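You operate a simulated robot arm through the tools that you are given. There is no shell and no other tool. Be economical: measure what you need, move in short steps, check, and stop when the job is done.

The job below is to be done with a simulated two-armed robot. You get a single attempt, and the scene is never put back.

Task
Pass the pink brush to the other hand, then brush off the steel table's dust.
Fine: it lies in the drawer; shut the drawer and leave the brush in the tray. What is to be rubbed or washed off counts as gone when no trace of it is left.
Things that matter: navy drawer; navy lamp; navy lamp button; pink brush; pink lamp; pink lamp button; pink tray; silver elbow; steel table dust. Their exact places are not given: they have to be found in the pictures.

The check looks at the end state, three seconds after you hand in, the way a careful person would. Anything else that was tipped, shoved, dropped, spilled or broken makes it a failure.

Robot
Two 7-joint arms with two-finger parallel grippers on one trunk, on a base that drives. Base frame: it is fixed to the floor where the robot stands at the start and does not move with it; the origin is under the middle of the robot, x ahead of it, y to its left, z up; the surface under the hand at the start is at about z = 85. Units: cm, rad, N and s.
The left shoulder is at the start at [5, 16.8, 113.2], the right one opposite. With the tool pointing down near the work surface each hand reaches from about 22 to 66 cm from the robot's upright axis, wherever it stands, measured 20 degrees to its own side. Places, roughly: navy drawer [70, -20, 80]; navy lamp button [20, -50, 90]; pink lamp button [40, -30, 90]; steel table dust [110, 20, 90]. Payload 1.57 kg a hand.
Tool frame (each hand has its own): the origin (TCP) lies between the finger pads and is the grasp point; the fingertips stand 3 cm ahead of it; z points along the fingers, y is the line along which they close. The gripper opens to 8 cm. The fingers are 1.7 cm wide and 1.2 cm thick; the gripper's body (4 by 8.2 cm) begins 8 cm behind the TCP.
Orientation is that of the tool frame in the base frame, as [roll, pitch, yaw] about the fixed x, y, z axes, in that order (R = Rz(yaw) Ry(pitch) Rx(roll)). With the fingers straight down and closing along the base's y, the tool's x points along the base's -x, its y along +y and its z along -z.

Tools
- The arms move only by the tool step_arm. It takes "left_moves", "right_moves" or both (then of equal length, played together; a hand with none holds still); each is a list of rows, each a list of 7 numbers: the turn, a rotation vector about the tool's x, y, z in rad, then the shift along the tool's x, y, z in cm, then the gripper command, from -1 (shut) to 1 (fully open), values between in proportion. In form: [[ax, ay, az, dx, dy, dz, hand], ...]. A call has 1 to 12 rows; each row shifts and turns the commanded pose from where the row before left it, along the tool's axes as they then stand. Each row takes 0.2 s and may step no farther than 5 cm and 0.15 rad from the row before; otherwise, or with a gripper value out of range, the whole call is refused. Where a pose cannot be reached the arm comes as near as it can. A force on the tool above 40 N (or 10 N above the force at the start of the call, whichever is more), or a blocked arm, ends the call early, and 0.2 s more pass. The fingers move at their own pace (about 4.5 cm/s each) and stop on an object; they squeeze with about 43 N. The grip force told is the motor's: it shows also when the fingers shut on nothing. Time passes only in rows, and 0.2 s behind the last, so rows that do not move let the fingers close. The reply holds the time, the measured pose of the TCP, the force on the tool along the base axes, the opening and the grip force, in the units named above and with some noise, with the torque about the TCP (base axes, N m) and any sound that the robot's microphone picked up.
- Cameras (640 x 400 px; columns grow to the right, rows downward): "scene" is now at [12.59, -1.25, 133.87]; the picture's right is [-0.13, -0.99, 0.00], its down [-0.61, 0.08, -0.79] and it looks along [0.78, -0.10, -0.62] (base axes); focal length 214 px, centre (320, 200). "left" rides on the left gripper at [7.2, 0.7, -12.2] in its tool frame; the picture's right is [-0.09, 1.00, 0.00], its down [-0.84, -0.08, -0.54] and it looks along [-0.54, -0.05, 0.84] (tool axes); focal length 238 px, centre (320, 200). "right" rides on the right gripper at [7.2, -0.7, -12.2] in its tool frame; the picture's right is [0.09, 1.00, 0.00], its down [-0.84, 0.08, -0.54] and it looks along [-0.54, 0.05, 0.84] (tool axes); focal length 238 px, centre (320, 200).
- capture(camera): a new picture of that camera. It takes no simulated time.
- move_column(by): slides the trunk up (or, below 0, down) by that many cm; the arms and the scene camera ride with it, the base frame stays. It gives what a move gives, with no picture.
- base_move(legs): drives the robot by 1 to 6 legs, each [ahead, left, turn to the left] in cm, cm and rad, along the robot's own axes; the way and the turn of a leg run together, so that a leg with both is an arc; at most 150 cm and 3.142 rad a leg. The arms and the cameras ride along, it lands a little off, and it stops where it bumps. It gives what a move gives.
- pan_tilt(pan, tilt): turns the head with the scene camera to pan (to the left, within 1.396 rad either way) and tilt (down, from -0.506 to 1.204), counted from straight ahead of the robot. It gives what a move gives.
- pixel_to_xyz(camera, pixels): for up to 12 pixels [column, row] of the newest picture of that camera ("zoom" is the newest enlarged one), the place [x, y, z] in the base frame of the surface seen there, good to about 0.2 cm. It takes no simulated time.
- close_up(camera, box): a new picture of the part [left, top, right, bottom] of that camera's present view, enlarged. It takes no simulated time.
- sign_off(): hands the job in; it is judged then, once.

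Go step by step. Measure first, check grasps and placings, and put right what went wrong. The budget is 80 turns and 58 pictures, counting those below and the enlarged ones. Unless the task says otherwise, let go and move clear before handing in, and close with one line.

The tools are called after "Call:" as a command line: name --argument value ..., lists and objects as JSON in quotes. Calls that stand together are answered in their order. step_arm: Moves the arms, as the interface text tells. Its arguments: {"type":"object","properties":{"left_moves":{"type":"array"},"right_moves":{"type":"array"}},"required":[]} The other tools are called the same way: move_column (by) slides the trunk up or down; base_move (legs) drives the base; pan_tilt (pan, tilt) turns the head that bears the scene camera; capture (camera) takes a picture; pixel_to_xyz (camera, pixels) gives the place of the surface under pixels of a picture; close_up (camera, box) takes an enlarged picture of a part of a camera's view; sign_off () hands the job in.

At the start:

```text
t: 0.0
left_eef_pos: [43.99, 23.64, 116.99]
left_orientation: [-3.141, -0.001, 3.141]
left_force: [0.0, -0.3, 0.1]
left_wrist_torque: [0.01, -0.03, -0.01]
left_opening: 8.01
left_gripper_force: 0.0
right_eef_pos: [48.24, -8.03, 109.42]
right_orientation: [3.14, 0.0, -3.141]
right_force: [0.4, -0.2, 0.3]
right_wrist_torque: [0.0, -0.01, -0.01]
right_opening: 8.0
right_gripper_force: 0.0
trunk travel left (down, up): [-30.0, 14.3]
robot x, y, heading: [0.19, -0.43, -0.005]
head pan, tilt: [-0.127, 0.667]
```

scene: 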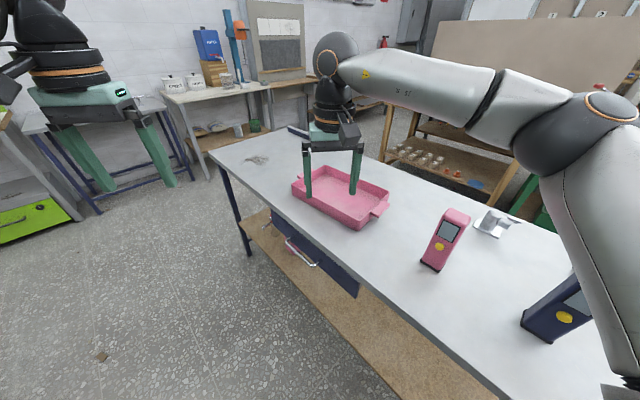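
right: 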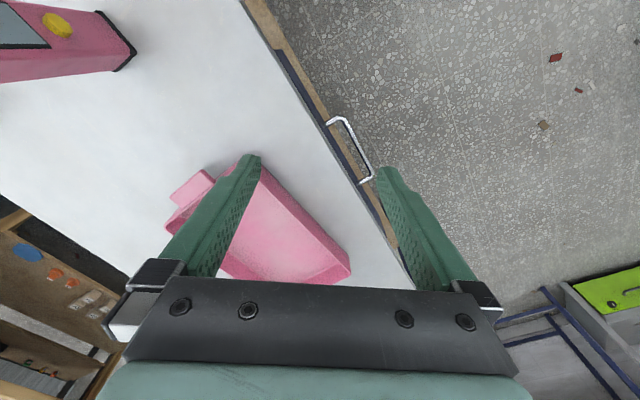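
left: 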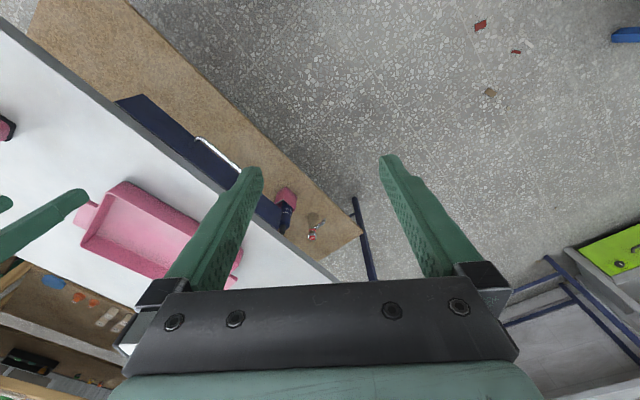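

The scene shows the table diagonal ahead, drawer handle near (300,252), tray near (340,195), dust near (255,160). I measure these first.

Call:
pixel_to_xyz --camera "scene" --pixels '[[255, 160], [213, 150], [298, 252], [272, 222], [355, 290], [300, 190], [347, 222], [388, 196], [325, 172], [380, 210], [440, 245], [495, 225]]'

Call:
close_up --camera "scene" --box '[200, 120, 400, 300]'

Call:
close_up --camera "left" --box '[100, 80, 360, 290]'

```text
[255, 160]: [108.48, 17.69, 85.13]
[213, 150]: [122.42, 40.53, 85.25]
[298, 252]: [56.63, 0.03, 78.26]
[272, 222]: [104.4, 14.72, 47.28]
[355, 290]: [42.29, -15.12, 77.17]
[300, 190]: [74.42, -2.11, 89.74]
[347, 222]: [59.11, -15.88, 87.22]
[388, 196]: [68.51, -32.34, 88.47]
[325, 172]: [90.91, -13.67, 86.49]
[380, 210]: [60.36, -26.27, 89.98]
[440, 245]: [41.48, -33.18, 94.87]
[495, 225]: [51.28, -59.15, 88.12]
```

```text
2.22 times, centred on (300, 210) of scene
```

zoom: 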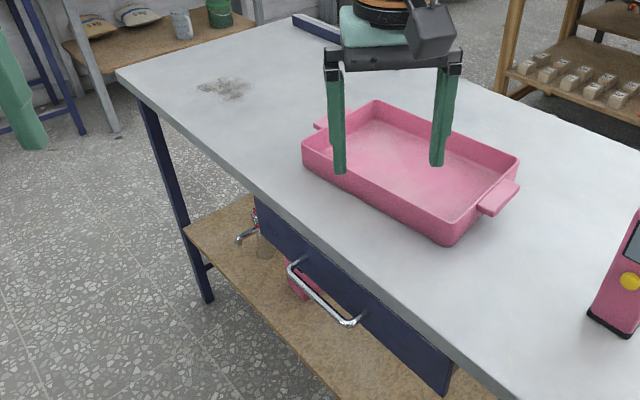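

```text
1.90 times, centred on (230, 185) of left
```

zoom: 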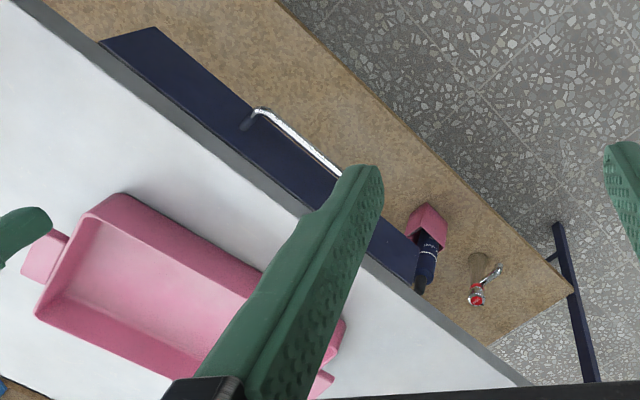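

The handle runs from (291,240) to (315,266) in the scene. I measure the edge of the table, the drawer front and the handle in detail.

Call:
close_up --camera "scene" --box '[255, 195, 375, 305]'

Call:
pixel_to_xyz --camera "left" --pixels '[[120, 100], [155, 97], [200, 142], [216, 151], [235, 166], [60, 60], [150, 133], [285, 190], [288, 205], [310, 235], [20, 22], [270, 212]]'

```text
3.64 times, centred on (315, 250) of scene
```

zoom: 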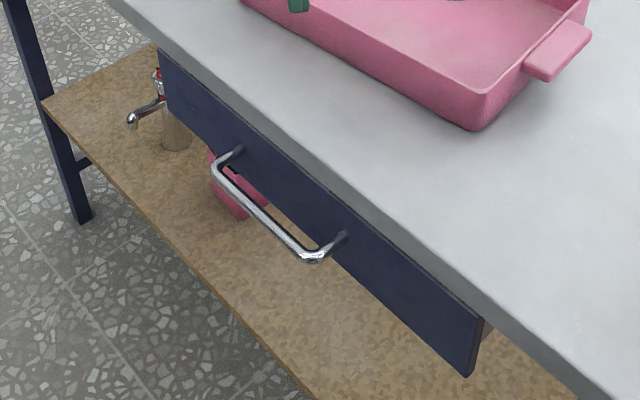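

```text
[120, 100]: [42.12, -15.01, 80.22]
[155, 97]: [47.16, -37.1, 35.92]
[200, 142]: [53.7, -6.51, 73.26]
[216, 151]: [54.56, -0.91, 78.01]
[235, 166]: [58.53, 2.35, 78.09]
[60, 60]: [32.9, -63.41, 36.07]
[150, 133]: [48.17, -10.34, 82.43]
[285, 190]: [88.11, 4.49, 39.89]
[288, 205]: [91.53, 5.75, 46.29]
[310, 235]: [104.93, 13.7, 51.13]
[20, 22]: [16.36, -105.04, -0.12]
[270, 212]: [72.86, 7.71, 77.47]
```

Call:
pixel_to_xyz --camera "zoom" --pixels '[[218, 170], [237, 192], [262, 217], [285, 241], [305, 256], [238, 152], [343, 240], [170, 80], [470, 345], [468, 310], [150, 10], [400, 215]]'

Call:
pixel_to_xyz --camera "scene" --pixels '[[296, 196], [300, 170], [389, 193], [366, 228], [375, 205], [350, 210], [247, 157], [265, 157], [250, 164], [230, 172], [410, 300], [280, 140]]'

```text
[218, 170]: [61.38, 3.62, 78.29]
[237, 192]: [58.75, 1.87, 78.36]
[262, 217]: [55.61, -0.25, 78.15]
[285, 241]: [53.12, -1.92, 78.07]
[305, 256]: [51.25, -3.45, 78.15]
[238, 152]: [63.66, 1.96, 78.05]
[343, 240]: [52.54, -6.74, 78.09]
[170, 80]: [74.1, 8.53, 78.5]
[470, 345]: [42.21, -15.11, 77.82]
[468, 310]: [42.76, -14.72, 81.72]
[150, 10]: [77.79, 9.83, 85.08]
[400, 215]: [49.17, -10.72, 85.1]
```

```text
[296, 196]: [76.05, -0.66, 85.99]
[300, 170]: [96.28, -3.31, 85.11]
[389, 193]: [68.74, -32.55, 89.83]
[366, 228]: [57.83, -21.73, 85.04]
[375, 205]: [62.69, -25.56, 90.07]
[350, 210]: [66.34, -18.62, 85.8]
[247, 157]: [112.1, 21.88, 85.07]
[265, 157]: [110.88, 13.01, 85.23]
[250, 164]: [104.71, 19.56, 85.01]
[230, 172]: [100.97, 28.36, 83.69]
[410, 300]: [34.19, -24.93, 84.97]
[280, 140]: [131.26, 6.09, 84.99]
```

The drawer front runs at about 0.625 rad in the base frame with the handle centre near (56.4, 0.1, 78.2). I want to stand in front of it, so I first look left for free floor.

Call:
pan_tilt --pan 0.9 --tilt 0.6

Call:
capture --camera "scene"

Call:
pixel_to_xyz --camera "scene" --pixels '[[100, 200], [320, 130], [320, 200], [320, 300], [200, 300], [500, 200], [500, 300], [100, 300]]'

```text
t: 1.3
left_eef_pos: [44.1, 23.57, 116.9]
left_orientation: [-3.141, 0.0, -3.141]
left_force: [0.9, 0.6, -0.1]
left_wrist_torque: [-0.02, -0.02, 0.01]
left_opening: 7.97
left_gripper_force: 0.2
right_eef_pos: [48.32, -7.91, 109.34]
right_orientation: [3.14, 0.0, 3.141]
right_force: [0.9, 0.5, 0.2]
right_wrist_torque: [0.01, 0.0, 0.03]
right_opening: 7.98
right_gripper_force: 0.1
trunk travel left (down, up): [-30.0, 14.3]
robot x, y, heading: [0.23, 0.06, 0.002]
head pan, tilt: [0.901, 0.6]
```

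```text
51 pictures are left
```

scene: 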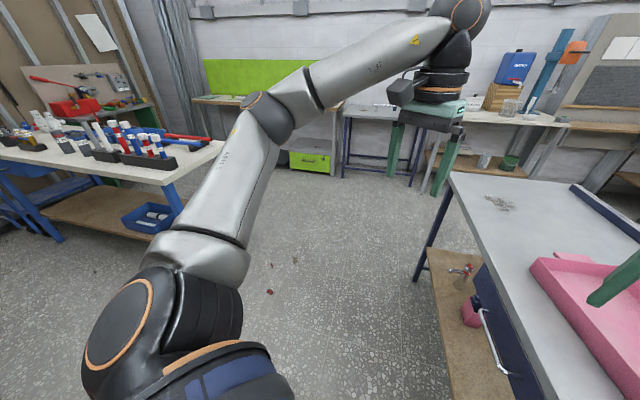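

```text
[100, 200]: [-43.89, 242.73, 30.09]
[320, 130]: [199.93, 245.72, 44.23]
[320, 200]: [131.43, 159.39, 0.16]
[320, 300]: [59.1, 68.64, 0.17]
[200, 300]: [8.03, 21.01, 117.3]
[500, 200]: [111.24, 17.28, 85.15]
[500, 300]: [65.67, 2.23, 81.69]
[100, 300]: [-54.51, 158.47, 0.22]
```

The floor at (320,300)→(59,69,0) is free, so I drive to stand in front of the drawer, facing it.

Call:
base_move --legs '[[0, 52, 0], [34, 0, 0], [0, 0, -0.946]]'

Call:
pan_tilt --pan 0 --tilt 0.85

Call:
capture --camera "scene"

Call:
capture --camera "right"

```text
t: 10.7
left_eef_pos: [78.49, 29.19, 117.02]
left_orientation: [3.141, 0.0, 2.175]
left_force: [0.8, 0.1, -0.5]
left_wrist_torque: [0.02, -0.03, -0.05]
left_opening: 8.03
left_gripper_force: 0.1
right_eef_pos: [55.02, 8.02, 109.39]
right_orientation: [3.139, 0.002, 2.174]
right_force: [-0.7, 0.2, 0.3]
right_wrist_torque: [-0.03, -0.03, 0.0]
right_opening: 8.0
right_gripper_force: 0.0
trunk travel left (down, up): [-30.0, 14.3]
robot x, y, heading: [34.21, 52.14, -0.966]
head pan, tilt: [0.901, 0.6]
```

```text
t: 11.9
left_eef_pos: [78.62, 29.2, 116.98]
left_orientation: [3.14, 0.0, 2.176]
left_force: [0.6, 1.0, -0.6]
left_wrist_torque: [0.01, -0.05, 0.01]
left_opening: 8.0
left_gripper_force: 0.1
right_eef_pos: [55.02, 7.96, 109.32]
right_orientation: [3.139, -0.001, 2.174]
right_force: [0.7, 0.6, 0.0]
right_wrist_torque: [0.01, -0.01, 0.0]
right_opening: 8.0
right_gripper_force: 0.1
trunk travel left (down, up): [-30.0, 14.3]
robot x, y, heading: [34.16, 52.35, -0.969]
head pan, tilt: [0.0, 0.85]
```

```text
50 pictures are left
```

scene: 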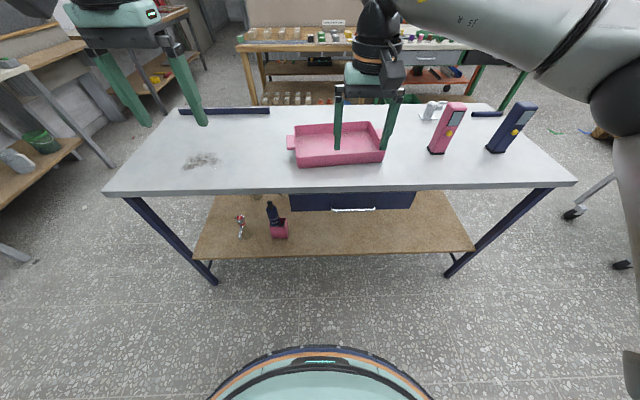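

```text
49 pictures are left
```

right: 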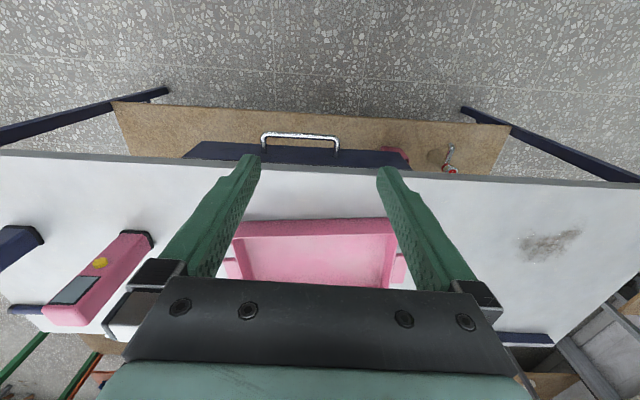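

Now I face the table. The handle shows at (262–339, 135–150) in the right picture; I measure it along with the drawer front.

Call:
pixel_to_xyz --camera "right" --pixels '[[268, 134], [300, 135], [332, 136], [264, 142], [338, 145], [200, 152], [370, 158], [200, 161], [440, 175], [100, 155], [225, 158], [300, 160]]'

Call:
close_up --camera "right" --box '[170, 110, 430, 190]'

Call:
pixel_to_xyz --camera "scene" --pixels '[[335, 209], [350, 209], [370, 209], [303, 200], [400, 200], [110, 190], [540, 183], [200, 160], [185, 160], [216, 160], [200, 153], [200, 168]]'

```text
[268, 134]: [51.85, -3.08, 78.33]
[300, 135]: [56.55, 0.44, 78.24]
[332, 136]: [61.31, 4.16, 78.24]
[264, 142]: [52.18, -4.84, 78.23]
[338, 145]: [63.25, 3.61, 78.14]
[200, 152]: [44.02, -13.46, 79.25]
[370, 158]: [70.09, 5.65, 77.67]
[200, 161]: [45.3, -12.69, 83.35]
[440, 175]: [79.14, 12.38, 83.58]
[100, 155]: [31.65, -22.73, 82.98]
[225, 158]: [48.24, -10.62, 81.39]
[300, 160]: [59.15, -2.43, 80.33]
```

```text
2.46 times, centred on (300, 150) of right
```

zoom: 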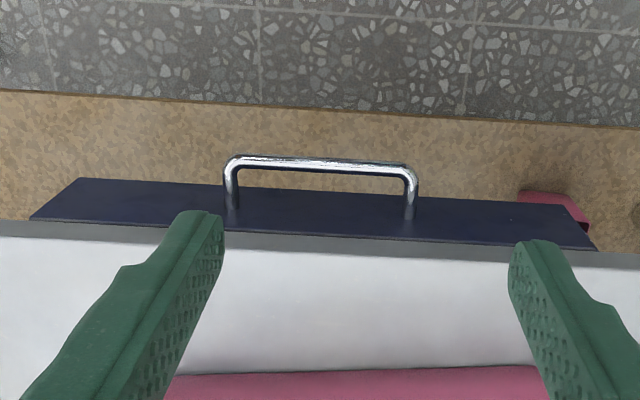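

```text
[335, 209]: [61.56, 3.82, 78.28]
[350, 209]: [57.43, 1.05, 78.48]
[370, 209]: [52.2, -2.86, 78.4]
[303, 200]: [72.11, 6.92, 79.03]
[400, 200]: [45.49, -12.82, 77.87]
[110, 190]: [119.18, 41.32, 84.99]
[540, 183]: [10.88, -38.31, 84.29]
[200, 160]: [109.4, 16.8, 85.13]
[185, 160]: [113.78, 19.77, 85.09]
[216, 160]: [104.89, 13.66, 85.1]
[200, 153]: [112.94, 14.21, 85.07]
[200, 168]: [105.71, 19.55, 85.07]
```

The bar's centre line is at n≈-33.5 and the drawer front and table edge at n≈-37.2 (n being the outward normal), so closed fingers fit behind it. I bring the right hand above that gap, shut.

Call:
step_arm --right_moves '[[0, 0, -0.035, -4.4, -1.6, 0, -1], [0, 0, 0, -4.4, -1.6, 0, -1], [0, 0, 0, 0, 0, 5, -1], [0, 0, 0, 0, 0, 5, -1], [0, 0, 0, 0, 0, 5, -1], [0, 0, 0, 0, 0, 5, -1], [0, 0, 0, 0, 0, 2, -1], [0, 0, 0, 0, 0, 0, -1]]'

Call:
capture --camera "right"

```text
t: 13.7
left_eef_pos: [78.55, 29.22, 117.0]
left_orientation: [-3.141, 0.0, 2.175]
left_force: [-0.5, 0.0, 0.0]
left_wrist_torque: [0.0, 0.03, 0.0]
left_opening: 7.99
left_gripper_force: 0.0
right_eef_pos: [57.34, -0.95, 87.34]
right_orientation: [-3.14, -0.002, 2.212]
right_force: [0.3, -1.1, 0.2]
right_wrist_torque: [-0.02, 0.01, 0.01]
right_opening: 0.0
right_gripper_force: 21.6
trunk travel left (down, up): [-30.0, 14.3]
robot x, y, heading: [34.17, 52.12, -0.966]
head pan, tilt: [0.0, 0.85]
```

```text
47 pictures are left
```

right: 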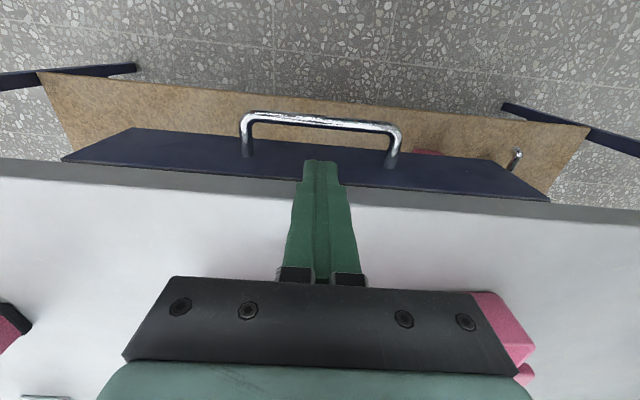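

The TCP is at n≈-34.9, so I nudge 0.4 inward and drop 8.3 cm to hook behind the bar.

Call:
step_arm --right_moves '[[0, 0, 0, -0.4, 0, 0, -1], [0, 0, 0, 0, 0, 3, -1], [0, 0, 0, 0, 0, 3, -1], [0, 0, 0, 0, 0, 2.3, -1], [0, 0, 0, 0, 0, 0, -1]]'

Call:
capture --camera "right"

```text
t: 14.9
left_eef_pos: [78.55, 29.21, 117.03]
left_orientation: [-3.141, -0.001, 2.174]
left_force: [0.4, -0.9, 0.8]
left_wrist_torque: [0.01, 0.0, -0.03]
left_opening: 8.01
left_gripper_force: 0.1
right_eef_pos: [57.74, -1.13, 79.0]
right_orientation: [3.14, 0.003, 2.209]
right_force: [-1.4, 0.4, -0.2]
right_wrist_torque: [-0.01, -0.01, 0.01]
right_opening: 0.01
right_gripper_force: 21.1
trunk travel left (down, up): [-30.0, 14.3]
robot x, y, heading: [33.95, 52.23, -0.965]
head pan, tilt: [0.0, 0.85]
```

```text
46 pictures are left
```

right: 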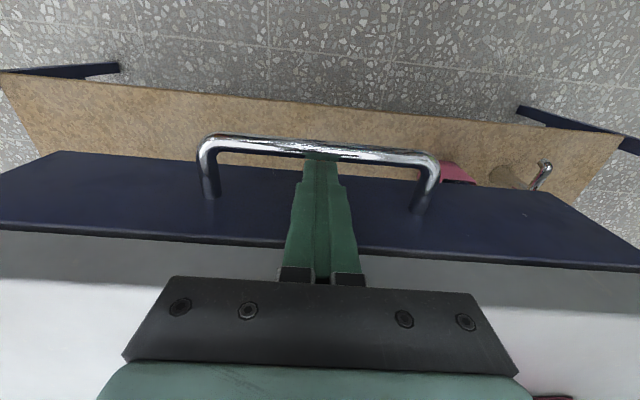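

The fingers sit behind the bar; I pull outward in 2 cm steps.

Call:
step_arm --right_moves '[[0, 0, 0, 1.5, 0, 0, -1], [0, 0, 0, 2, 0, 0, -1], [0, 0, 0, 2, 0, 0, -1], [0, 0, 0, 2, 0, 0, -1], [0, 0, 0, 2, 0, 0, -1], [0, 0, 0, 2, 0, 0, -1], [0, 0, 0, 2, 0, 0, -1], [0, 0, 0, 2, 0, 0, -1], [0, 0, 0, 2, 0, 0, -1], [0, 0, 0, 2, 0, 0, -1], [0, 0, 0, 0, 0, 0, -1]]'

Call:
capture --camera "scene"

```text
t: 17.3
left_eef_pos: [78.43, 29.29, 116.92]
left_orientation: [-3.14, 0.001, 2.176]
left_force: [-0.4, -0.6, -0.2]
left_wrist_torque: [0.0, 0.0, 0.01]
left_opening: 8.02
left_gripper_force: 0.1
right_eef_pos: [46.09, 14.24, 79.02]
right_orientation: [-3.141, 0.001, 2.208]
right_force: [0.1, -0.3, -0.7]
right_wrist_torque: [0.0, -0.01, 0.0]
right_opening: 0.01
right_gripper_force: 21.0
trunk travel left (down, up): [-30.0, 14.3]
robot x, y, heading: [34.12, 52.01, -0.971]
head pan, tilt: [0.0, 0.85]
```

```text
45 pictures are left
```

scene: 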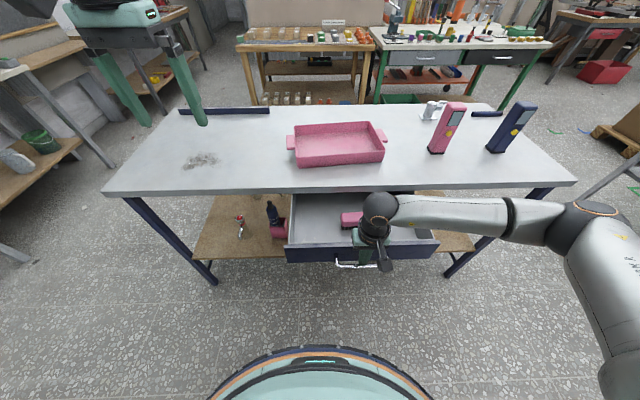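

The drawer is open with something pink at (352,220) in it. I lift the right hand clear and look in with its camera.

Call:
step_arm --right_moves '[[0, 0, 0, -0.8, 0, 0, -1], [0, 0, 0, 0, 0, -4, -1], [0, 0, 0, 0, 0, -4, -1], [0, 0, 0, 0, 0, -5, 1], [0, 0, 0, 0, 0, -5, 1], [0, 0, 0, 0, 0, -5, 1], [0, 0, 0, 0, 0, 0, 1]]'

Call:
capture --camera "right"

Call:
capture --camera "scene"

```text
t: 18.9
left_eef_pos: [78.51, 29.14, 116.98]
left_orientation: [-3.142, 0.001, 2.174]
left_force: [0.5, 0.8, -0.3]
left_wrist_torque: [-0.01, -0.01, -0.02]
left_opening: 7.98
left_gripper_force: 0.0
right_eef_pos: [46.84, 13.63, 102.0]
right_orientation: [3.14, 0.001, 2.208]
right_force: [-0.3, 0.2, -0.4]
right_wrist_torque: [0.01, 0.01, -0.01]
right_opening: 8.01
right_gripper_force: 0.1
trunk travel left (down, up): [-30.0, 14.3]
robot x, y, heading: [34.23, 52.28, -0.971]
head pan, tilt: [0.0, 0.85]
```

```text
44 pictures are left
```

right: 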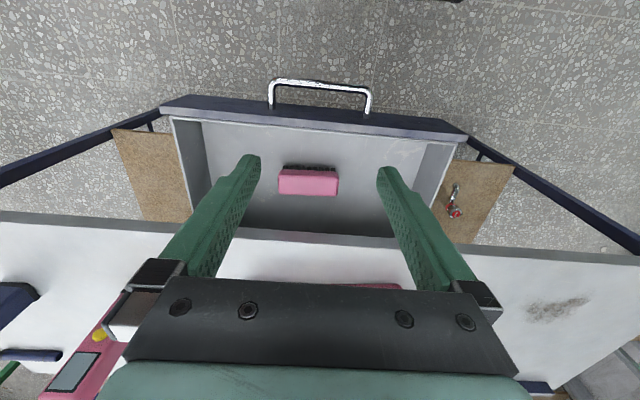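

```text
43 pictures are left
```

scene: 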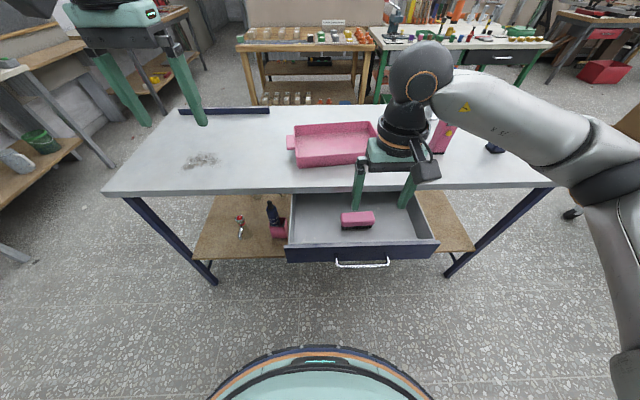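

The brush is a pink block with dark bristles under it at (308,180) in the right picture. I measure it closely.

Call:
close_up --camera "right" --box '[258, 150, 358, 212]'

Call:
close_up --camera "scene" --box '[310, 190, 400, 246]'

Call:
pixel_to_xyz --camera "scene" --pixels '[[343, 215], [373, 215], [343, 222], [374, 222], [350, 228], [358, 213], [358, 227], [320, 225], [395, 225], [358, 243], [358, 203]]'

Call:
pixel_to_xyz --camera "right" --pixels '[[282, 173], [336, 175], [280, 190], [335, 193], [308, 168], [308, 182], [308, 192], [240, 150], [390, 155], [308, 130], [308, 215], [190, 170]]'

```text
6.40 times, centred on (308, 181) of right
```

zoom: 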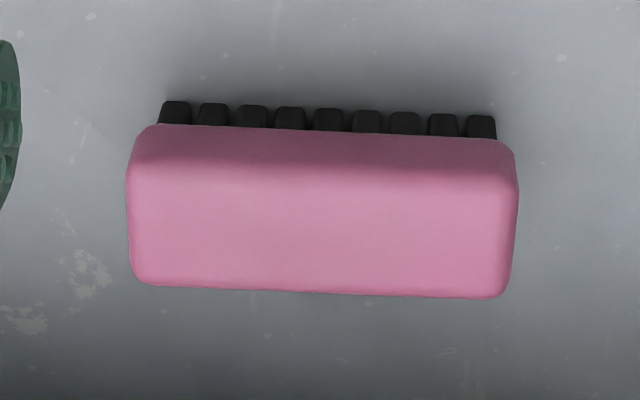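

```text
7.11 times, centred on (355, 218) of scene
```

zoom: 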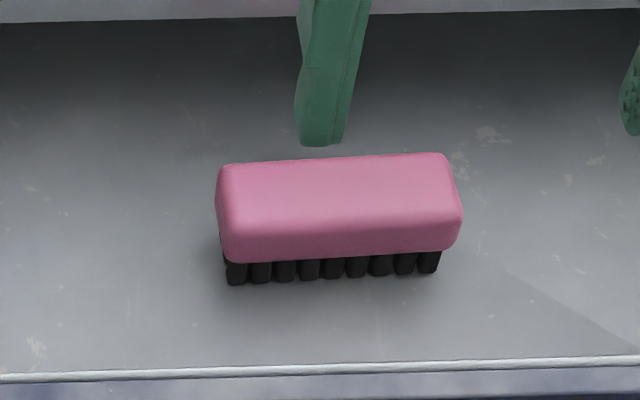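

```text
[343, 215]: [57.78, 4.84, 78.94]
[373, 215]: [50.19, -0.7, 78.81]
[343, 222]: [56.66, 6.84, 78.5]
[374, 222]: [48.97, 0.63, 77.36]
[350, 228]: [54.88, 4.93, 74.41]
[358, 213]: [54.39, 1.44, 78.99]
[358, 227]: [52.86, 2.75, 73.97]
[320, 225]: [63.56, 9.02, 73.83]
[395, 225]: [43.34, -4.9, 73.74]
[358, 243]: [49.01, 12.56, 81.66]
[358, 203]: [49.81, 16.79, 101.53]
```

```text
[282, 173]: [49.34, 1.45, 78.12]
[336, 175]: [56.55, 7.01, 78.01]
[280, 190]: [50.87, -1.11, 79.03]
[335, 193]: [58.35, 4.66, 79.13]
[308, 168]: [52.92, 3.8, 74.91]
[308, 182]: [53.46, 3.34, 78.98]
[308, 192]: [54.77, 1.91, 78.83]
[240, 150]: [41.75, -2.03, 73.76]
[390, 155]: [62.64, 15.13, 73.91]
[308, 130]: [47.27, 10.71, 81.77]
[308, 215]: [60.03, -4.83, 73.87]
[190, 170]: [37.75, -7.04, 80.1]
```

Brush: centre ≈(53.6, 2.95), top z 79.0, drawer floor 73.8, long axis at 0.64 rad, about 9.5×3.5 cm. I turn both hands 90° so they close across its width, with a slight outward tilt for the later handover.

Call:
step_arm --right_moves '[[0, 0, -0.15, 0, 0, 0, 1], [0, 0, -0.15, 0, 0, 0, 1], [0, 0, -0.15, 0, 0, 0, 1], [0, 0, -0.15, 0, 0, 0, 1], [0, 0, -0.15, 0, 0, 0, 1], [0, 0, -0.15, 0, 0, 0, 1], [0, 0, -0.15, 0, 0, 0, 1], [0, 0, -0.15, 0, 0, 0, 1], [0, 0, -0.15, 0, 0, 0, 1], [0, 0, -0.15, 0, 0, 0, 1], [0, 0, -0.071, 0, 0, 0, 1], [0, -0.15, 0, 0, 0, 0, 1]]' --left_moves '[[0, 0, 0.15, 0, 0, 0, 1], [0, 0, 0.15, 0, 0, 0, 1], [0, 0, 0.15, 0, 0, 0, 1], [0, 0, 0.15, 0, 0, 0, 1], [0, 0, 0.15, 0, 0, 0, 1], [0, 0, 0.15, 0, 0, 0, 1], [0, 0, 0.15, 0, 0, 0, 1], [0, 0, 0.15, 0, 0, 0, 1], [0, 0, 0.15, 0, 0, 0, 1], [0, 0, 0.15, 0, 0, 0, 1], [0, 0, 0.037, 0, 0, 0, 1], [0, -0.15, 0, 0, 0, 0, 1]]'

Call:
step_arm --right_moves '[[0, -0.1, 0, 0, 0, 0, 1], [0, -0.1, 0, 0, 0, 0, 1], [0, 0, 0, 0, 0, 0, 1]]' --left_moves '[[0, -0.1, 0, 0, 0, 0, 1], [0, -0.1, 0, 0, 0, 0, 1], [0, 0, 0, 0, 0, 0, 1]]'

Call:
capture --camera "scene"

```text
t: 21.5
left_eef_pos: [60.98, 35.01, 111.37]
left_orientation: [-3.14, 0.151, 0.637]
left_force: [0.3, 0.4, -0.7]
left_wrist_torque: [-0.03, 0.02, 0.01]
left_opening: 8.0
left_gripper_force: 0.0
left hand out of reach, approached as far as the arm can: row 5, 6, 7, 8, 9, 10, 11
right_eef_pos: [40.83, 22.99, 103.02]
right_orientation: [-3.14, 0.149, -2.505]
right_force: [-0.4, 0.2, 0.2]
right_wrist_torque: [0.03, 0.04, 0.02]
right_opening: 7.99
right_gripper_force: 0.1
right hand out of reach, approached as far as the arm can: row 9, 10, 11, 12
trunk travel left (down, up): [-30.0, 14.3]
robot x, y, heading: [34.27, 52.4, -0.967]
head pan, tilt: [0.0, 0.85]
```

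```text
t: 22.3
left_eef_pos: [60.74, 34.95, 111.38]
left_orientation: [3.141, 0.35, 0.641]
left_force: [0.3, -0.3, -0.7]
left_wrist_torque: [0.0, 0.0, -0.02]
left_opening: 8.01
left_gripper_force: 0.0
right_eef_pos: [41.12, 24.57, 103.68]
right_orientation: [-3.141, 0.351, -2.509]
right_force: [1.0, -0.1, -0.5]
right_wrist_torque: [-0.02, -0.01, -0.01]
right_opening: 8.02
right_gripper_force: 0.1
right hand out of reach, approached as far as the arm can: row 1, 2
trunk travel left (down, up): [-30.0, 14.3]
robot x, y, heading: [34.37, 52.19, -0.97]
head pan, tilt: [0.0, 0.85]
```

```text
40 pictures are left
```

scene: 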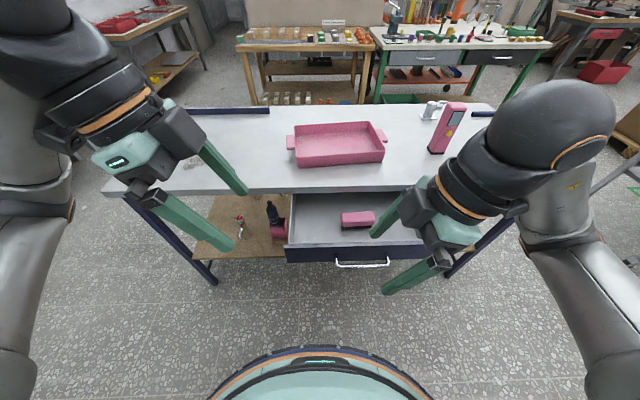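

Both hands hold the wanted orientation, but had drifted inward. I move the right hand toward above the brush and see if it reaches.

Call:
step_arm --right_moves '[[0, 0, 0, 1.53, -3.54, 1.83, 1], [0, 0, 0, 1.53, -3.54, 1.83, 1], [0, 0, 0, 1.53, -3.54, 1.83, 1], [0, 0, 0, 1.53, -3.54, 1.83, 1], [0, 0, 0, 1.53, -3.54, 1.83, 1], [0, 0, 0, 1.53, -3.54, 1.83, 1], [0, 0, 0, 1.53, -3.54, 1.83, 1], [0, 0, 0, 0, 0, 0, 1]]'

Call:
capture --camera "scene"

```text
t: 24.1
left_eef_pos: [60.88, 34.95, 111.46]
left_orientation: [3.141, 0.349, 0.64]
left_force: [0.1, -0.4, -0.7]
left_wrist_torque: [0.02, -0.01, 0.01]
left_opening: 7.98
left_gripper_force: 0.1
right_eef_pos: [41.59, 24.66, 103.17]
right_orientation: [3.141, 0.351, -2.504]
right_force: [-0.2, -0.3, 0.3]
right_wrist_torque: [-0.01, -0.04, 0.01]
right_opening: 8.0
right_gripper_force: 0.0
right hand out of reach, approached as far as the arm can: row 1, 2, 3, 4, 5, 6, 7
trunk travel left (down, up): [-30.0, 14.3]
robot x, y, heading: [34.1, 52.64, -0.968]
head pan, tilt: [0.0, 0.85]
```

```text
39 pictures are left
```

scene: 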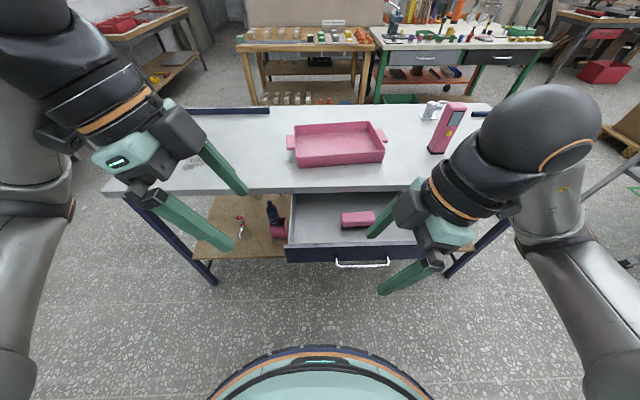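

The right wrist can't reach out at this yaw (limit near −1.2 rad), so I untilt and turn both wrists back, the right one on toward the other 90° side.

Call:
step_arm --right_moves '[[0, 0.15, 0, 0, 0, 0, 1], [0, 0.15, 0, 0, 0, 0, 1], [0, 0.05, 0, 0, 0, 0, 1], [0, 0, 0.15, 0, 0, 0, 1], [0, 0, 0.15, 0, 0, 0, 1], [0, 0, 0.15, 0, 0, 0, 1], [0, 0, 0.15, 0, 0, 0, 1], [0, 0, 0.15, 0, 0, 0, 1], [0, 0, 0.15, 0, 0, 0, 1], [0, 0, 0.15, 0, 0, 0, 1], [0, 0, 0.15, 0, 0, 0, 1], [0, 0, 0.15, 0, 0, 0, 1]]' --left_moves '[[0, 0.15, 0, 0, 0, 0, 1], [0, 0.15, 0, 0, 0, 0, 1], [0, 0.05, 0, 0, 0, 0, 1], [0, 0, -0.15, 2, 0, 0, 1], [0, 0, -0.15, 2, 0, 0, 1], [0, 0, -0.15, 2, 0, 0, 1], [0, 0, -0.15, 0, 0, 0, 1], [0, 0, -0.15, 0, 0, 0, 1], [0, 0, -0.15, 0, 0, 0, 1], [0, 0, -0.15, 0, 0, 0, 1], [0, 0, -0.15, 0, 0, 0, 1], [0, 0, -0.15, 0, 0, 0, 1]]'

Call:
step_arm --right_moves '[[0, 0, 0.15, -2, 0, 0, 1], [0, 0, 0.15, -3, 0, 0, 1], [0, 0, 0.15, -3, 0, 0, 1], [0, 0, 0.15, -3, 0, 0, 1], [0, 0, 0.15, 0, 0, 0, 1], [0, 0, 0.15, 0, 0, 0, 1], [0, 0, 0.15, 0, 0, 0, 1], [0, 0, 0.15, 0, 0, 0, 1], [0, 0, 0.15, 0, 0, 0, 1], [0, 0, 0.15, 0, 0, 0, 1], [0, 0, 0.15, 0, 0, 0, 1], [0, 0, 0.14, 0, 0, 0, 1]]' --left_moves '[[0, 0, -0.15, 0, 0, 0, 1], [0, 0, -0.071, 0, 0, 0, 1], [0, 0, 0, 0, 3, -1, 1], [0, 0, 0, 0, 3, -1, 1], [0, 0, 0, 0, 3, -1, 1], [0, 0, 0, 0, 0, 0, 1], [0, 0, 0, 0, 0, 0, 1], [0, 0, 0, 0, 0, 0, 1], [0, 0, 0, 0, 0, 0, 1], [0, 0, 0, 0, 0, 0, 1], [0, 0, 0, 0, 0, 0, 1], [0, 0, 0, 0, 0, 0, 1]]'

Call:
capture --camera "scene"

```text
t: 26.7
left_eef_pos: [64.96, 39.21, 111.28]
left_orientation: [-3.141, 0.001, 1.991]
left_force: [-0.2, -0.6, 0.2]
left_wrist_torque: [-0.01, 0.02, 0.02]
left_opening: 7.98
left_gripper_force: 0.1
right_eef_pos: [41.66, 24.73, 103.15]
right_orientation: [3.138, 0.0, 2.425]
right_force: [-0.1, 0.9, -1.2]
right_wrist_torque: [0.0, -0.03, -0.04]
right_opening: 8.01
right_gripper_force: 0.1
trunk travel left (down, up): [-30.0, 14.3]
robot x, y, heading: [34.26, 52.36, -0.97]
head pan, tilt: [0.0, 0.85]
```

```text
t: 29.3
left_eef_pos: [72.4, 44.46, 114.3]
left_orientation: [3.141, 0.0, 2.208]
left_force: [-0.7, -0.2, 0.1]
left_wrist_torque: [0.01, -0.01, -0.03]
left_opening: 8.01
left_gripper_force: 0.1
right_eef_pos: [47.79, 15.92, 103.19]
right_orientation: [-3.141, -0.002, 0.638]
right_force: [1.2, -0.3, 0.2]
right_wrist_torque: [-0.01, 0.01, 0.01]
right_opening: 8.02
right_gripper_force: 0.1
trunk travel left (down, up): [-30.0, 14.3]
robot x, y, heading: [34.27, 52.36, -0.968]
head pan, tilt: [0.0, 0.85]
```

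```text
38 pictures are left
```

scene: 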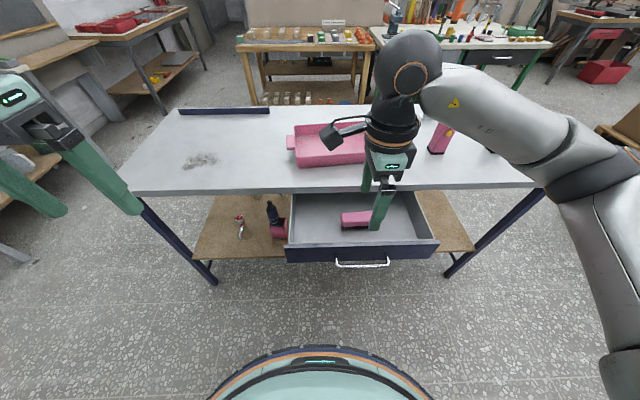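

That side works. I add the tilt, move over the brush's near-left end and lower to z≈88 for a check.

Call:
step_arm --right_moves '[[0, -0.15, 0, 0, 0, 0, 1], [0, -0.15, 0, 0, 0, 0, 1], [0, -0.05, 0, 0, 0, 0, 1], [0, 0, 0, 0, 4.63, 0, 1], [0, 0, 0, 0, 4.63, 0, 1], [0, 0, 0, 0, 4.64, 0, 1], [0, 0, 0, 1.22, 0, 3.6, 1], [0, 0, 0, 1.22, 0, 3.6, 1], [0, 0, 0, 1.22, 0, 3.6, 1], [0, 0, 0, 1.21, 0, 3.6, 1], [0, 0, 0, 0, 0, 0, 1]]'

Call:
capture --camera "scene"

Call:
capture --camera "right"

```text
t: 31.7
left_eef_pos: [72.42, 44.43, 114.36]
left_orientation: [3.141, 0.0, 2.207]
left_force: [1.1, -0.1, 0.4]
left_wrist_torque: [0.0, -0.01, 0.02]
left_opening: 7.96
left_gripper_force: 0.0
right_eef_pos: [56.14, 4.56, 88.07]
right_orientation: [3.141, 0.35, 0.641]
right_force: [0.3, -0.4, 0.3]
right_wrist_torque: [-0.01, 0.01, 0.02]
right_opening: 8.01
right_gripper_force: 0.1
trunk travel left (down, up): [-30.0, 14.3]
robot x, y, heading: [34.25, 52.32, -0.964]
head pan, tilt: [0.0, 0.85]
```

```text
37 pictures are left
```

scene: 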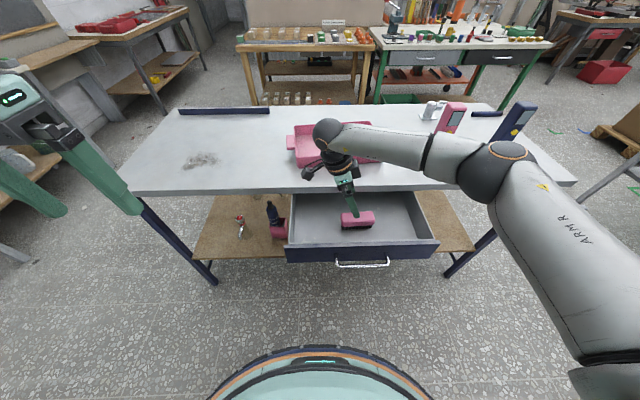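

```text
36 pictures are left
```

right: 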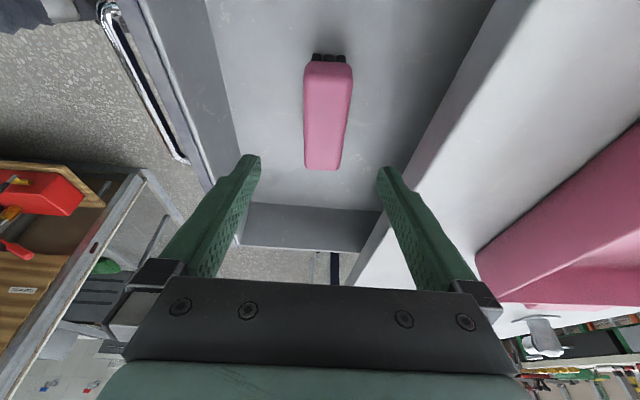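

The brush sits between the open fingers at (328,115). I lower to z≈78.2 and close.

Call:
step_arm --right_moves '[[0, 0, 0, 0.8, 0.1, 2.4, 1], [0, 0, 0, 0.8, 0, 2.4, 1], [0, 0, 0, 0.8, 0, 2.3, 1], [0, 0, 0, 0.7, 0, 2.27, 1], [0, 0, 0, 0, 0, 0, 1], [0, 0, 0, 0, 0, 0, -1], [0, 0, 0, 0, 0, 0, -1], [0, 0, 0, 0, 0, 0, -1], [0, 0, 0, 0, 0, 0, -1], [0, 0, 0, 0, 0, 0, -1]]'

Call:
capture --camera "right"

```text
t: 33.9
left_eef_pos: [72.4, 44.58, 114.39]
left_orientation: [-3.141, 0.001, 2.209]
left_force: [-0.5, -0.4, -0.5]
left_wrist_torque: [-0.04, -0.02, 0.01]
left_opening: 8.01
left_gripper_force: 0.0
right_eef_pos: [55.77, 4.25, 78.05]
right_orientation: [-3.14, 0.349, 0.64]
right_force: [0.2, 0.1, -0.5]
right_wrist_torque: [0.02, -0.03, 0.0]
right_opening: 3.96
right_gripper_force: 38.3
trunk travel left (down, up): [-30.0, 14.3]
robot x, y, heading: [34.24, 52.26, -0.965]
head pan, tilt: [0.0, 0.85]
```

```text
35 pictures are left
```

right: 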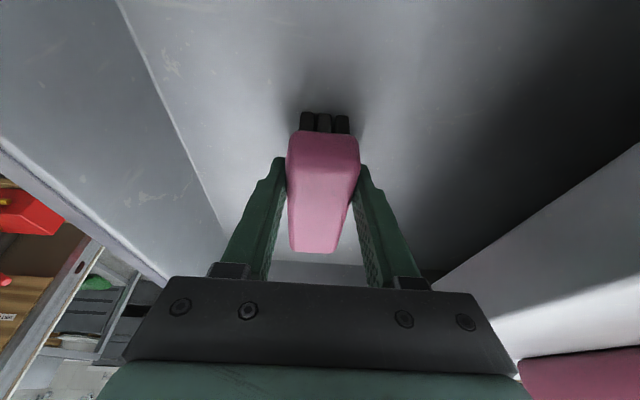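

Gripped at 3.96 cm with 38 N. I lift straight up 25 cm, then bring it in front of the robot's centre.

Call:
step_arm --right_moves '[[0, 0, 0, -0.7, 0, -1.9, -1], [0, 0, 0, -1.715, 0, -4.69, -1], [0, 0, 0, -1.715, 0, -4.69, -1], [0, 0, 0, -1.715, 0, -4.69, -1], [0, 0, 0, -1.715, 0, -4.69, -1], [0, 0, 0, -1.1, 0, -3, -1], [0, 0, 0, 2.65, -3.2, -0.97, -1], [0, 0, 0, 2.65, -3.2, -0.97, -1], [0, 0, 0, 2.65, -3.2, -0.97, -1], [0, 0, 0, 2.65, -3.2, -0.97, -1], [0, 0, 0, 0, 0, 0, -1]]'

Call:
step_arm --right_moves '[[-0.0514, 0, -0.1409, 0, 0, 0, -1], [-0.0514, 0, -0.1409, 0, 0, 0, -1], [-0.0514, 0, -0.1409, 0, 0, 0, -1], [-0.0514, 0, -0.1409, 0, 0, 0, -1], [-0.0514, 0, -0.1409, 0, 0, 0, -1], [-0.0514, 0, -0.1409, 0, 0, 0, -1], [-0.0514, 0, -0.1409, 0, 0, 0, -1], [-0.0514, 0, -0.1409, 0, 0, 0, -1], [-0.0514, 0, -0.1409, 0, 0, 0, -1], [-0.0514, 0, -0.1409, 0, 0, 0, -1], [-0.0244, 0, -0.0667, 0, 0, 0, -1], [0, 0, 0, 0, 0, 0, -1]]'

Call:
capture --camera "scene"

Call:
capture --camera "right"

```text
t: 36.3
left_eef_pos: [72.37, 44.57, 114.24]
left_orientation: [3.141, -0.001, 2.206]
left_force: [0.1, 0.3, 0.0]
left_wrist_torque: [0.02, 0.01, 0.0]
left_opening: 7.96
left_gripper_force: 0.0
right_eef_pos: [57.23, 21.37, 103.44]
right_orientation: [3.14, 0.349, 0.639]
right_force: [-0.7, -0.1, -0.6]
right_wrist_torque: [0.0, -0.02, 0.0]
right_opening: 3.92
right_gripper_force: 42.7
trunk travel left (down, up): [-30.0, 14.3]
robot x, y, heading: [34.34, 52.06, -0.963]
head pan, tilt: [0.0, 0.85]
```

```text
t: 38.9
left_eef_pos: [72.25, 44.59, 114.34]
left_orientation: [3.141, 0.0, 2.207]
left_force: [0.1, 0.2, 0.1]
left_wrist_torque: [0.01, -0.03, 0.0]
left_opening: 8.01
left_gripper_force: 0.0
right_eef_pos: [57.13, 21.35, 103.43]
right_orientation: [3.14, 0.35, 2.213]
right_force: [0.2, 0.2, -0.8]
right_wrist_torque: [0.03, 0.03, -0.01]
right_opening: 3.91
right_gripper_force: 42.7
trunk travel left (down, up): [-30.0, 14.3]
robot x, y, heading: [34.55, 52.24, -0.965]
head pan, tilt: [0.0, 0.85]
```

```text
34 pictures are left
```

scene: 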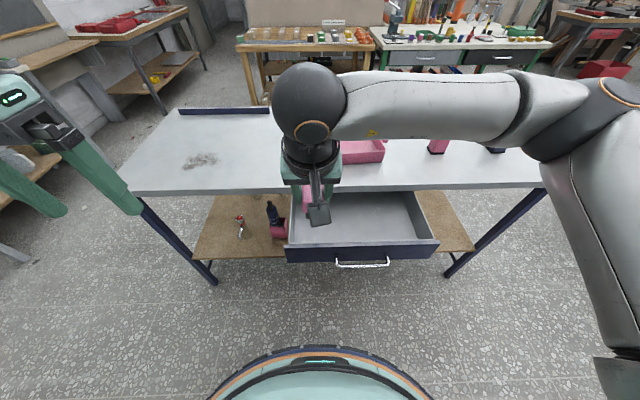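

```text
33 pictures are left
```

right: 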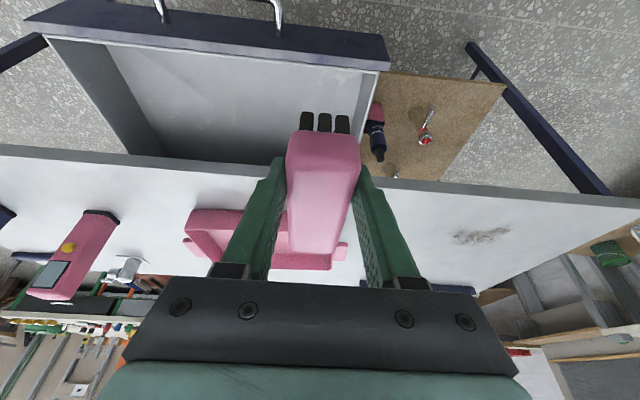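

The brush is held firmly, bristles down, pointing away from the robot. I bring the left hand over, tilted the other way, at n≈−29, and stop short to check.

Call:
step_arm --left_moves '[[0, 0.15, 0, 0, 0, 0, 1], [0, 0.15, 0, 0, 0, 0, 1], [0, 0.15, 0, 0, 0, 0, 1], [0, 0.15, 0, 0, 0, 0, 1], [0, 0, 0, -3.6, 0, -2.46, 1], [0, 0, 0, -3.6, 0, -2.46, 1], [0, 0, 0, -3.6, 0, -2.46, 1], [0, 0, 0, -3.6, 0, -2.46, 1], [0, 0, 0, -3.6, 0, -2.46, 1], [0, 0, 0, 0, -4.33, 0, 1], [0, 0, 0, 0, -4.33, 0, 1], [0, 0, 0, 0, -4.33, 0, 1]]'

Call:
capture --camera "scene"

Call:
capture --camera "left"

```text
t: 41.5
left_eef_pos: [70.23, 22.53, 109.22]
left_orientation: [3.141, -0.6, 2.209]
left_force: [-0.6, -0.5, -0.5]
left_wrist_torque: [-0.01, -0.03, 0.0]
left_opening: 8.0
left_gripper_force: 0.0
left hand out of reach, approached as far as the arm can: row 7, 8, 9
right_eef_pos: [57.0, 21.21, 103.53]
right_orientation: [3.136, 0.351, 2.209]
right_force: [0.2, 0.9, -1.5]
right_wrist_torque: [0.05, 0.01, 0.0]
right_opening: 3.92
right_gripper_force: 43.0
trunk travel left (down, up): [-30.0, 14.3]
robot x, y, heading: [34.03, 52.03, -0.966]
head pan, tilt: [0.0, 0.85]
```

```text
32 pictures are left
```

scene: 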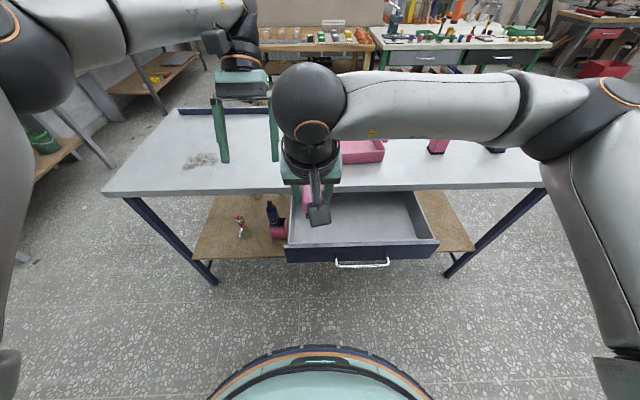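

```text
31 pictures are left
```

left: 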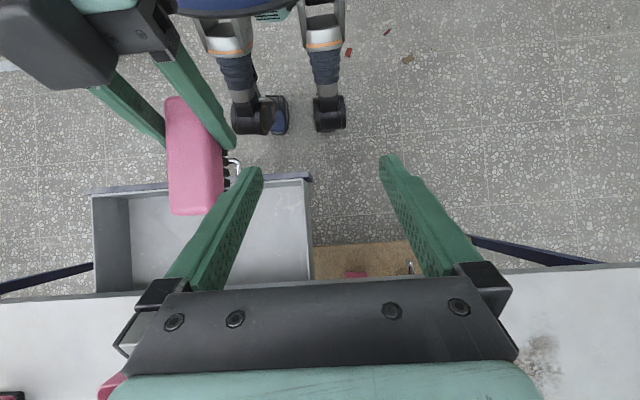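

The left hand sees the brush at (195,155) but reach is short with this tilt, so I bring the right hand 5 cm nearer the robot and move the left sideways over the brush's far end.

Call:
step_arm --right_moves '[[0, 0, 0, 2.35, 0, -0.86, -1], [0, 0, 0, 2.35, 0, -0.86, -1], [0, 0, 0, 0, 0, 0, -1], [0, 0, 0, 0, 0, 0, -1], [0, 0, 0, 0, 0, 0, -1], [0, 0, 0, 0, 0, 0, -1]]' --left_moves '[[0, 0, 0, 0.9, 0, 0.1, 1], [0, 0, 0, 1, 0, 0.1, 1], [0, 0, 0, 0, -3.8, 0, 1], [0, 0, 0, 0, -3.8, 0, 1], [0, 0, 0, 0, -3.8, 0, 1], [0, 0, 0, 0, 0, 0, 1]]'

Call:
capture --camera "left"

Call:
capture --camera "scene"

```text
t: 42.9
left_eef_pos: [59.88, 17.55, 110.17]
left_orientation: [-3.138, -0.594, 2.208]
left_force: [-0.1, 0.0, -0.4]
left_wrist_torque: [-0.01, 0.01, -0.01]
left_opening: 8.01
left_gripper_force: 0.1
left hand out of reach, approached as far as the arm can: row 5
right_eef_pos: [54.04, 25.24, 103.21]
right_orientation: [-3.142, 0.352, 2.212]
right_force: [-0.5, -0.5, -0.7]
right_wrist_torque: [0.01, 0.01, 0.0]
right_opening: 3.93
right_gripper_force: 42.8
trunk travel left (down, up): [-30.0, 14.3]
robot x, y, heading: [34.46, 51.97, -0.966]
head pan, tilt: [0.0, 0.85]
```

```text
30 pictures are left
```

left: 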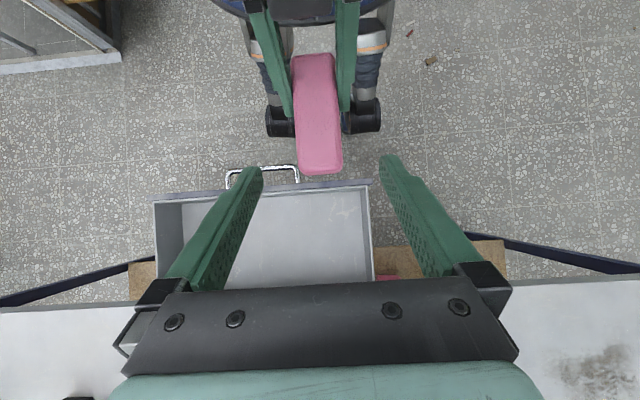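

```text
29 pictures are left
```

scene: 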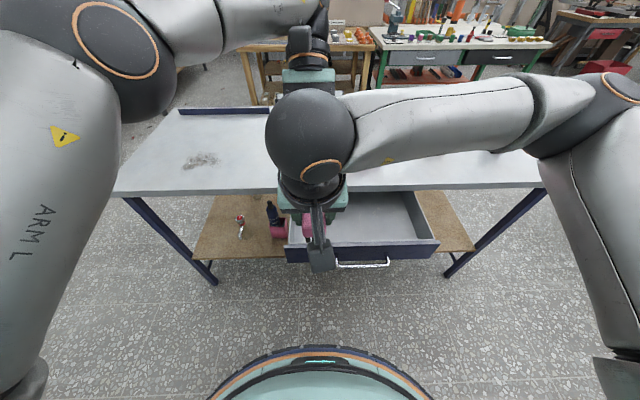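

The brush now lies centred between the left fingers at (318,115). I measure its end before closing in.

Call:
pixel_to_xyz --camera "left" --pixels '[[302, 165], [339, 165], [320, 170], [296, 65], [331, 62], [318, 120], [300, 130], [340, 130]]'

```text
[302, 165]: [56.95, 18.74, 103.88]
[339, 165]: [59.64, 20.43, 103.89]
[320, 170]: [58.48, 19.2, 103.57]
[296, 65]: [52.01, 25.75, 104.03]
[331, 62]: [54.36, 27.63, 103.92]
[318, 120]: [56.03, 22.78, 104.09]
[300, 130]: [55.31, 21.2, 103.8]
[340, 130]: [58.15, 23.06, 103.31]
```

Brush end is at n≈−19.1, e≈58.5, top z 104.1; the left TCP is in line. I advance 8 cm along the left fingers, then close.

Call:
step_arm --left_moves '[[0, 0, 0, -0.14, 0, 2.02, 1], [0, 0, 0, -0.14, 0, 2.02, 1], [0, 0, 0, -0.14, 0, 2.02, 1], [0, 0, 0, -0.14, 0, 2.02, 1], [0, 0, 0, 0, 0, 0, 1]]'

Call:
capture --camera "left"

```text
t: 44.1
left_eef_pos: [57.63, 20.81, 103.14]
left_orientation: [-3.14, -0.598, 2.207]
left_force: [-0.1, 0.3, 0.4]
left_wrist_torque: [0.0, 0.01, -0.01]
left_opening: 7.99
left_gripper_force: 0.1
right_eef_pos: [54.1, 25.26, 103.29]
right_orientation: [3.141, 0.35, 2.211]
right_force: [1.0, -0.2, -2.3]
right_wrist_torque: [0.02, 0.02, -0.01]
right_opening: 3.94
right_gripper_force: 43.4
trunk travel left (down, up): [-30.0, 14.3]
robot x, y, heading: [34.25, 51.88, -0.966]
head pan, tilt: [0.0, 0.85]
```

```text
28 pictures are left
```

left: 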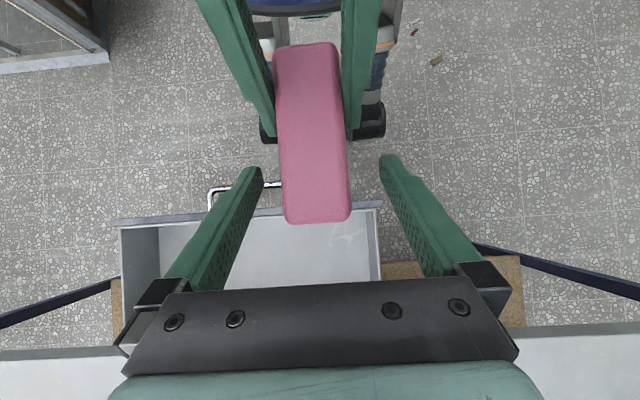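

The left fingers straddle the far end. I close the left hand and read the grip.

Call:
step_arm --left_moves '[[0, 0, 0, 0, 0, 0, -1], [0, 0, 0, 0, 0, 0, -1], [0, 0, 0, 0, 0, 0, -1], [0, 0, 0, 0, 0, 0, -1], [0, 0, 0, 0, 0, 0, -1], [0, 0, 0, 0, 0, 0, -1]]'

Call:
capture --camera "left"

```text
t: 45.5
left_eef_pos: [57.46, 20.81, 103.06]
left_orientation: [-3.138, -0.599, 2.208]
left_force: [-12.5, -9.7, -0.7]
left_wrist_torque: [0.0, -0.08, 0.47]
left_opening: 3.95
left_gripper_force: 42.9
right_eef_pos: [54.04, 25.37, 103.29]
right_orientation: [3.137, 0.351, 2.211]
right_force: [13.2, 9.0, 1.1]
right_wrist_torque: [-0.02, 0.0, 0.47]
right_opening: 3.92
right_gripper_force: 42.9
trunk travel left (down, up): [-30.0, 14.3]
robot x, y, heading: [34.21, 52.11, -0.964]
head pan, tilt: [0.0, 0.85]
```

```text
27 pictures are left
```

left: 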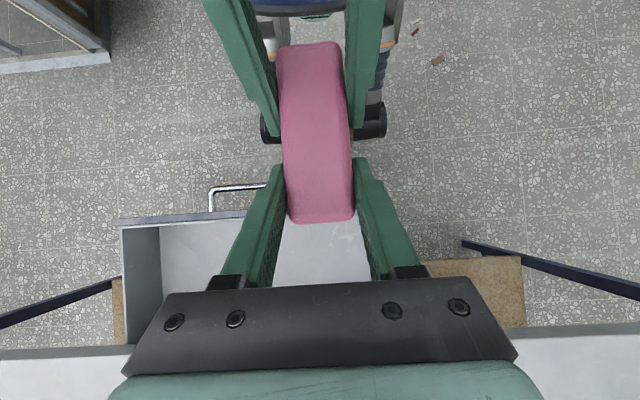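

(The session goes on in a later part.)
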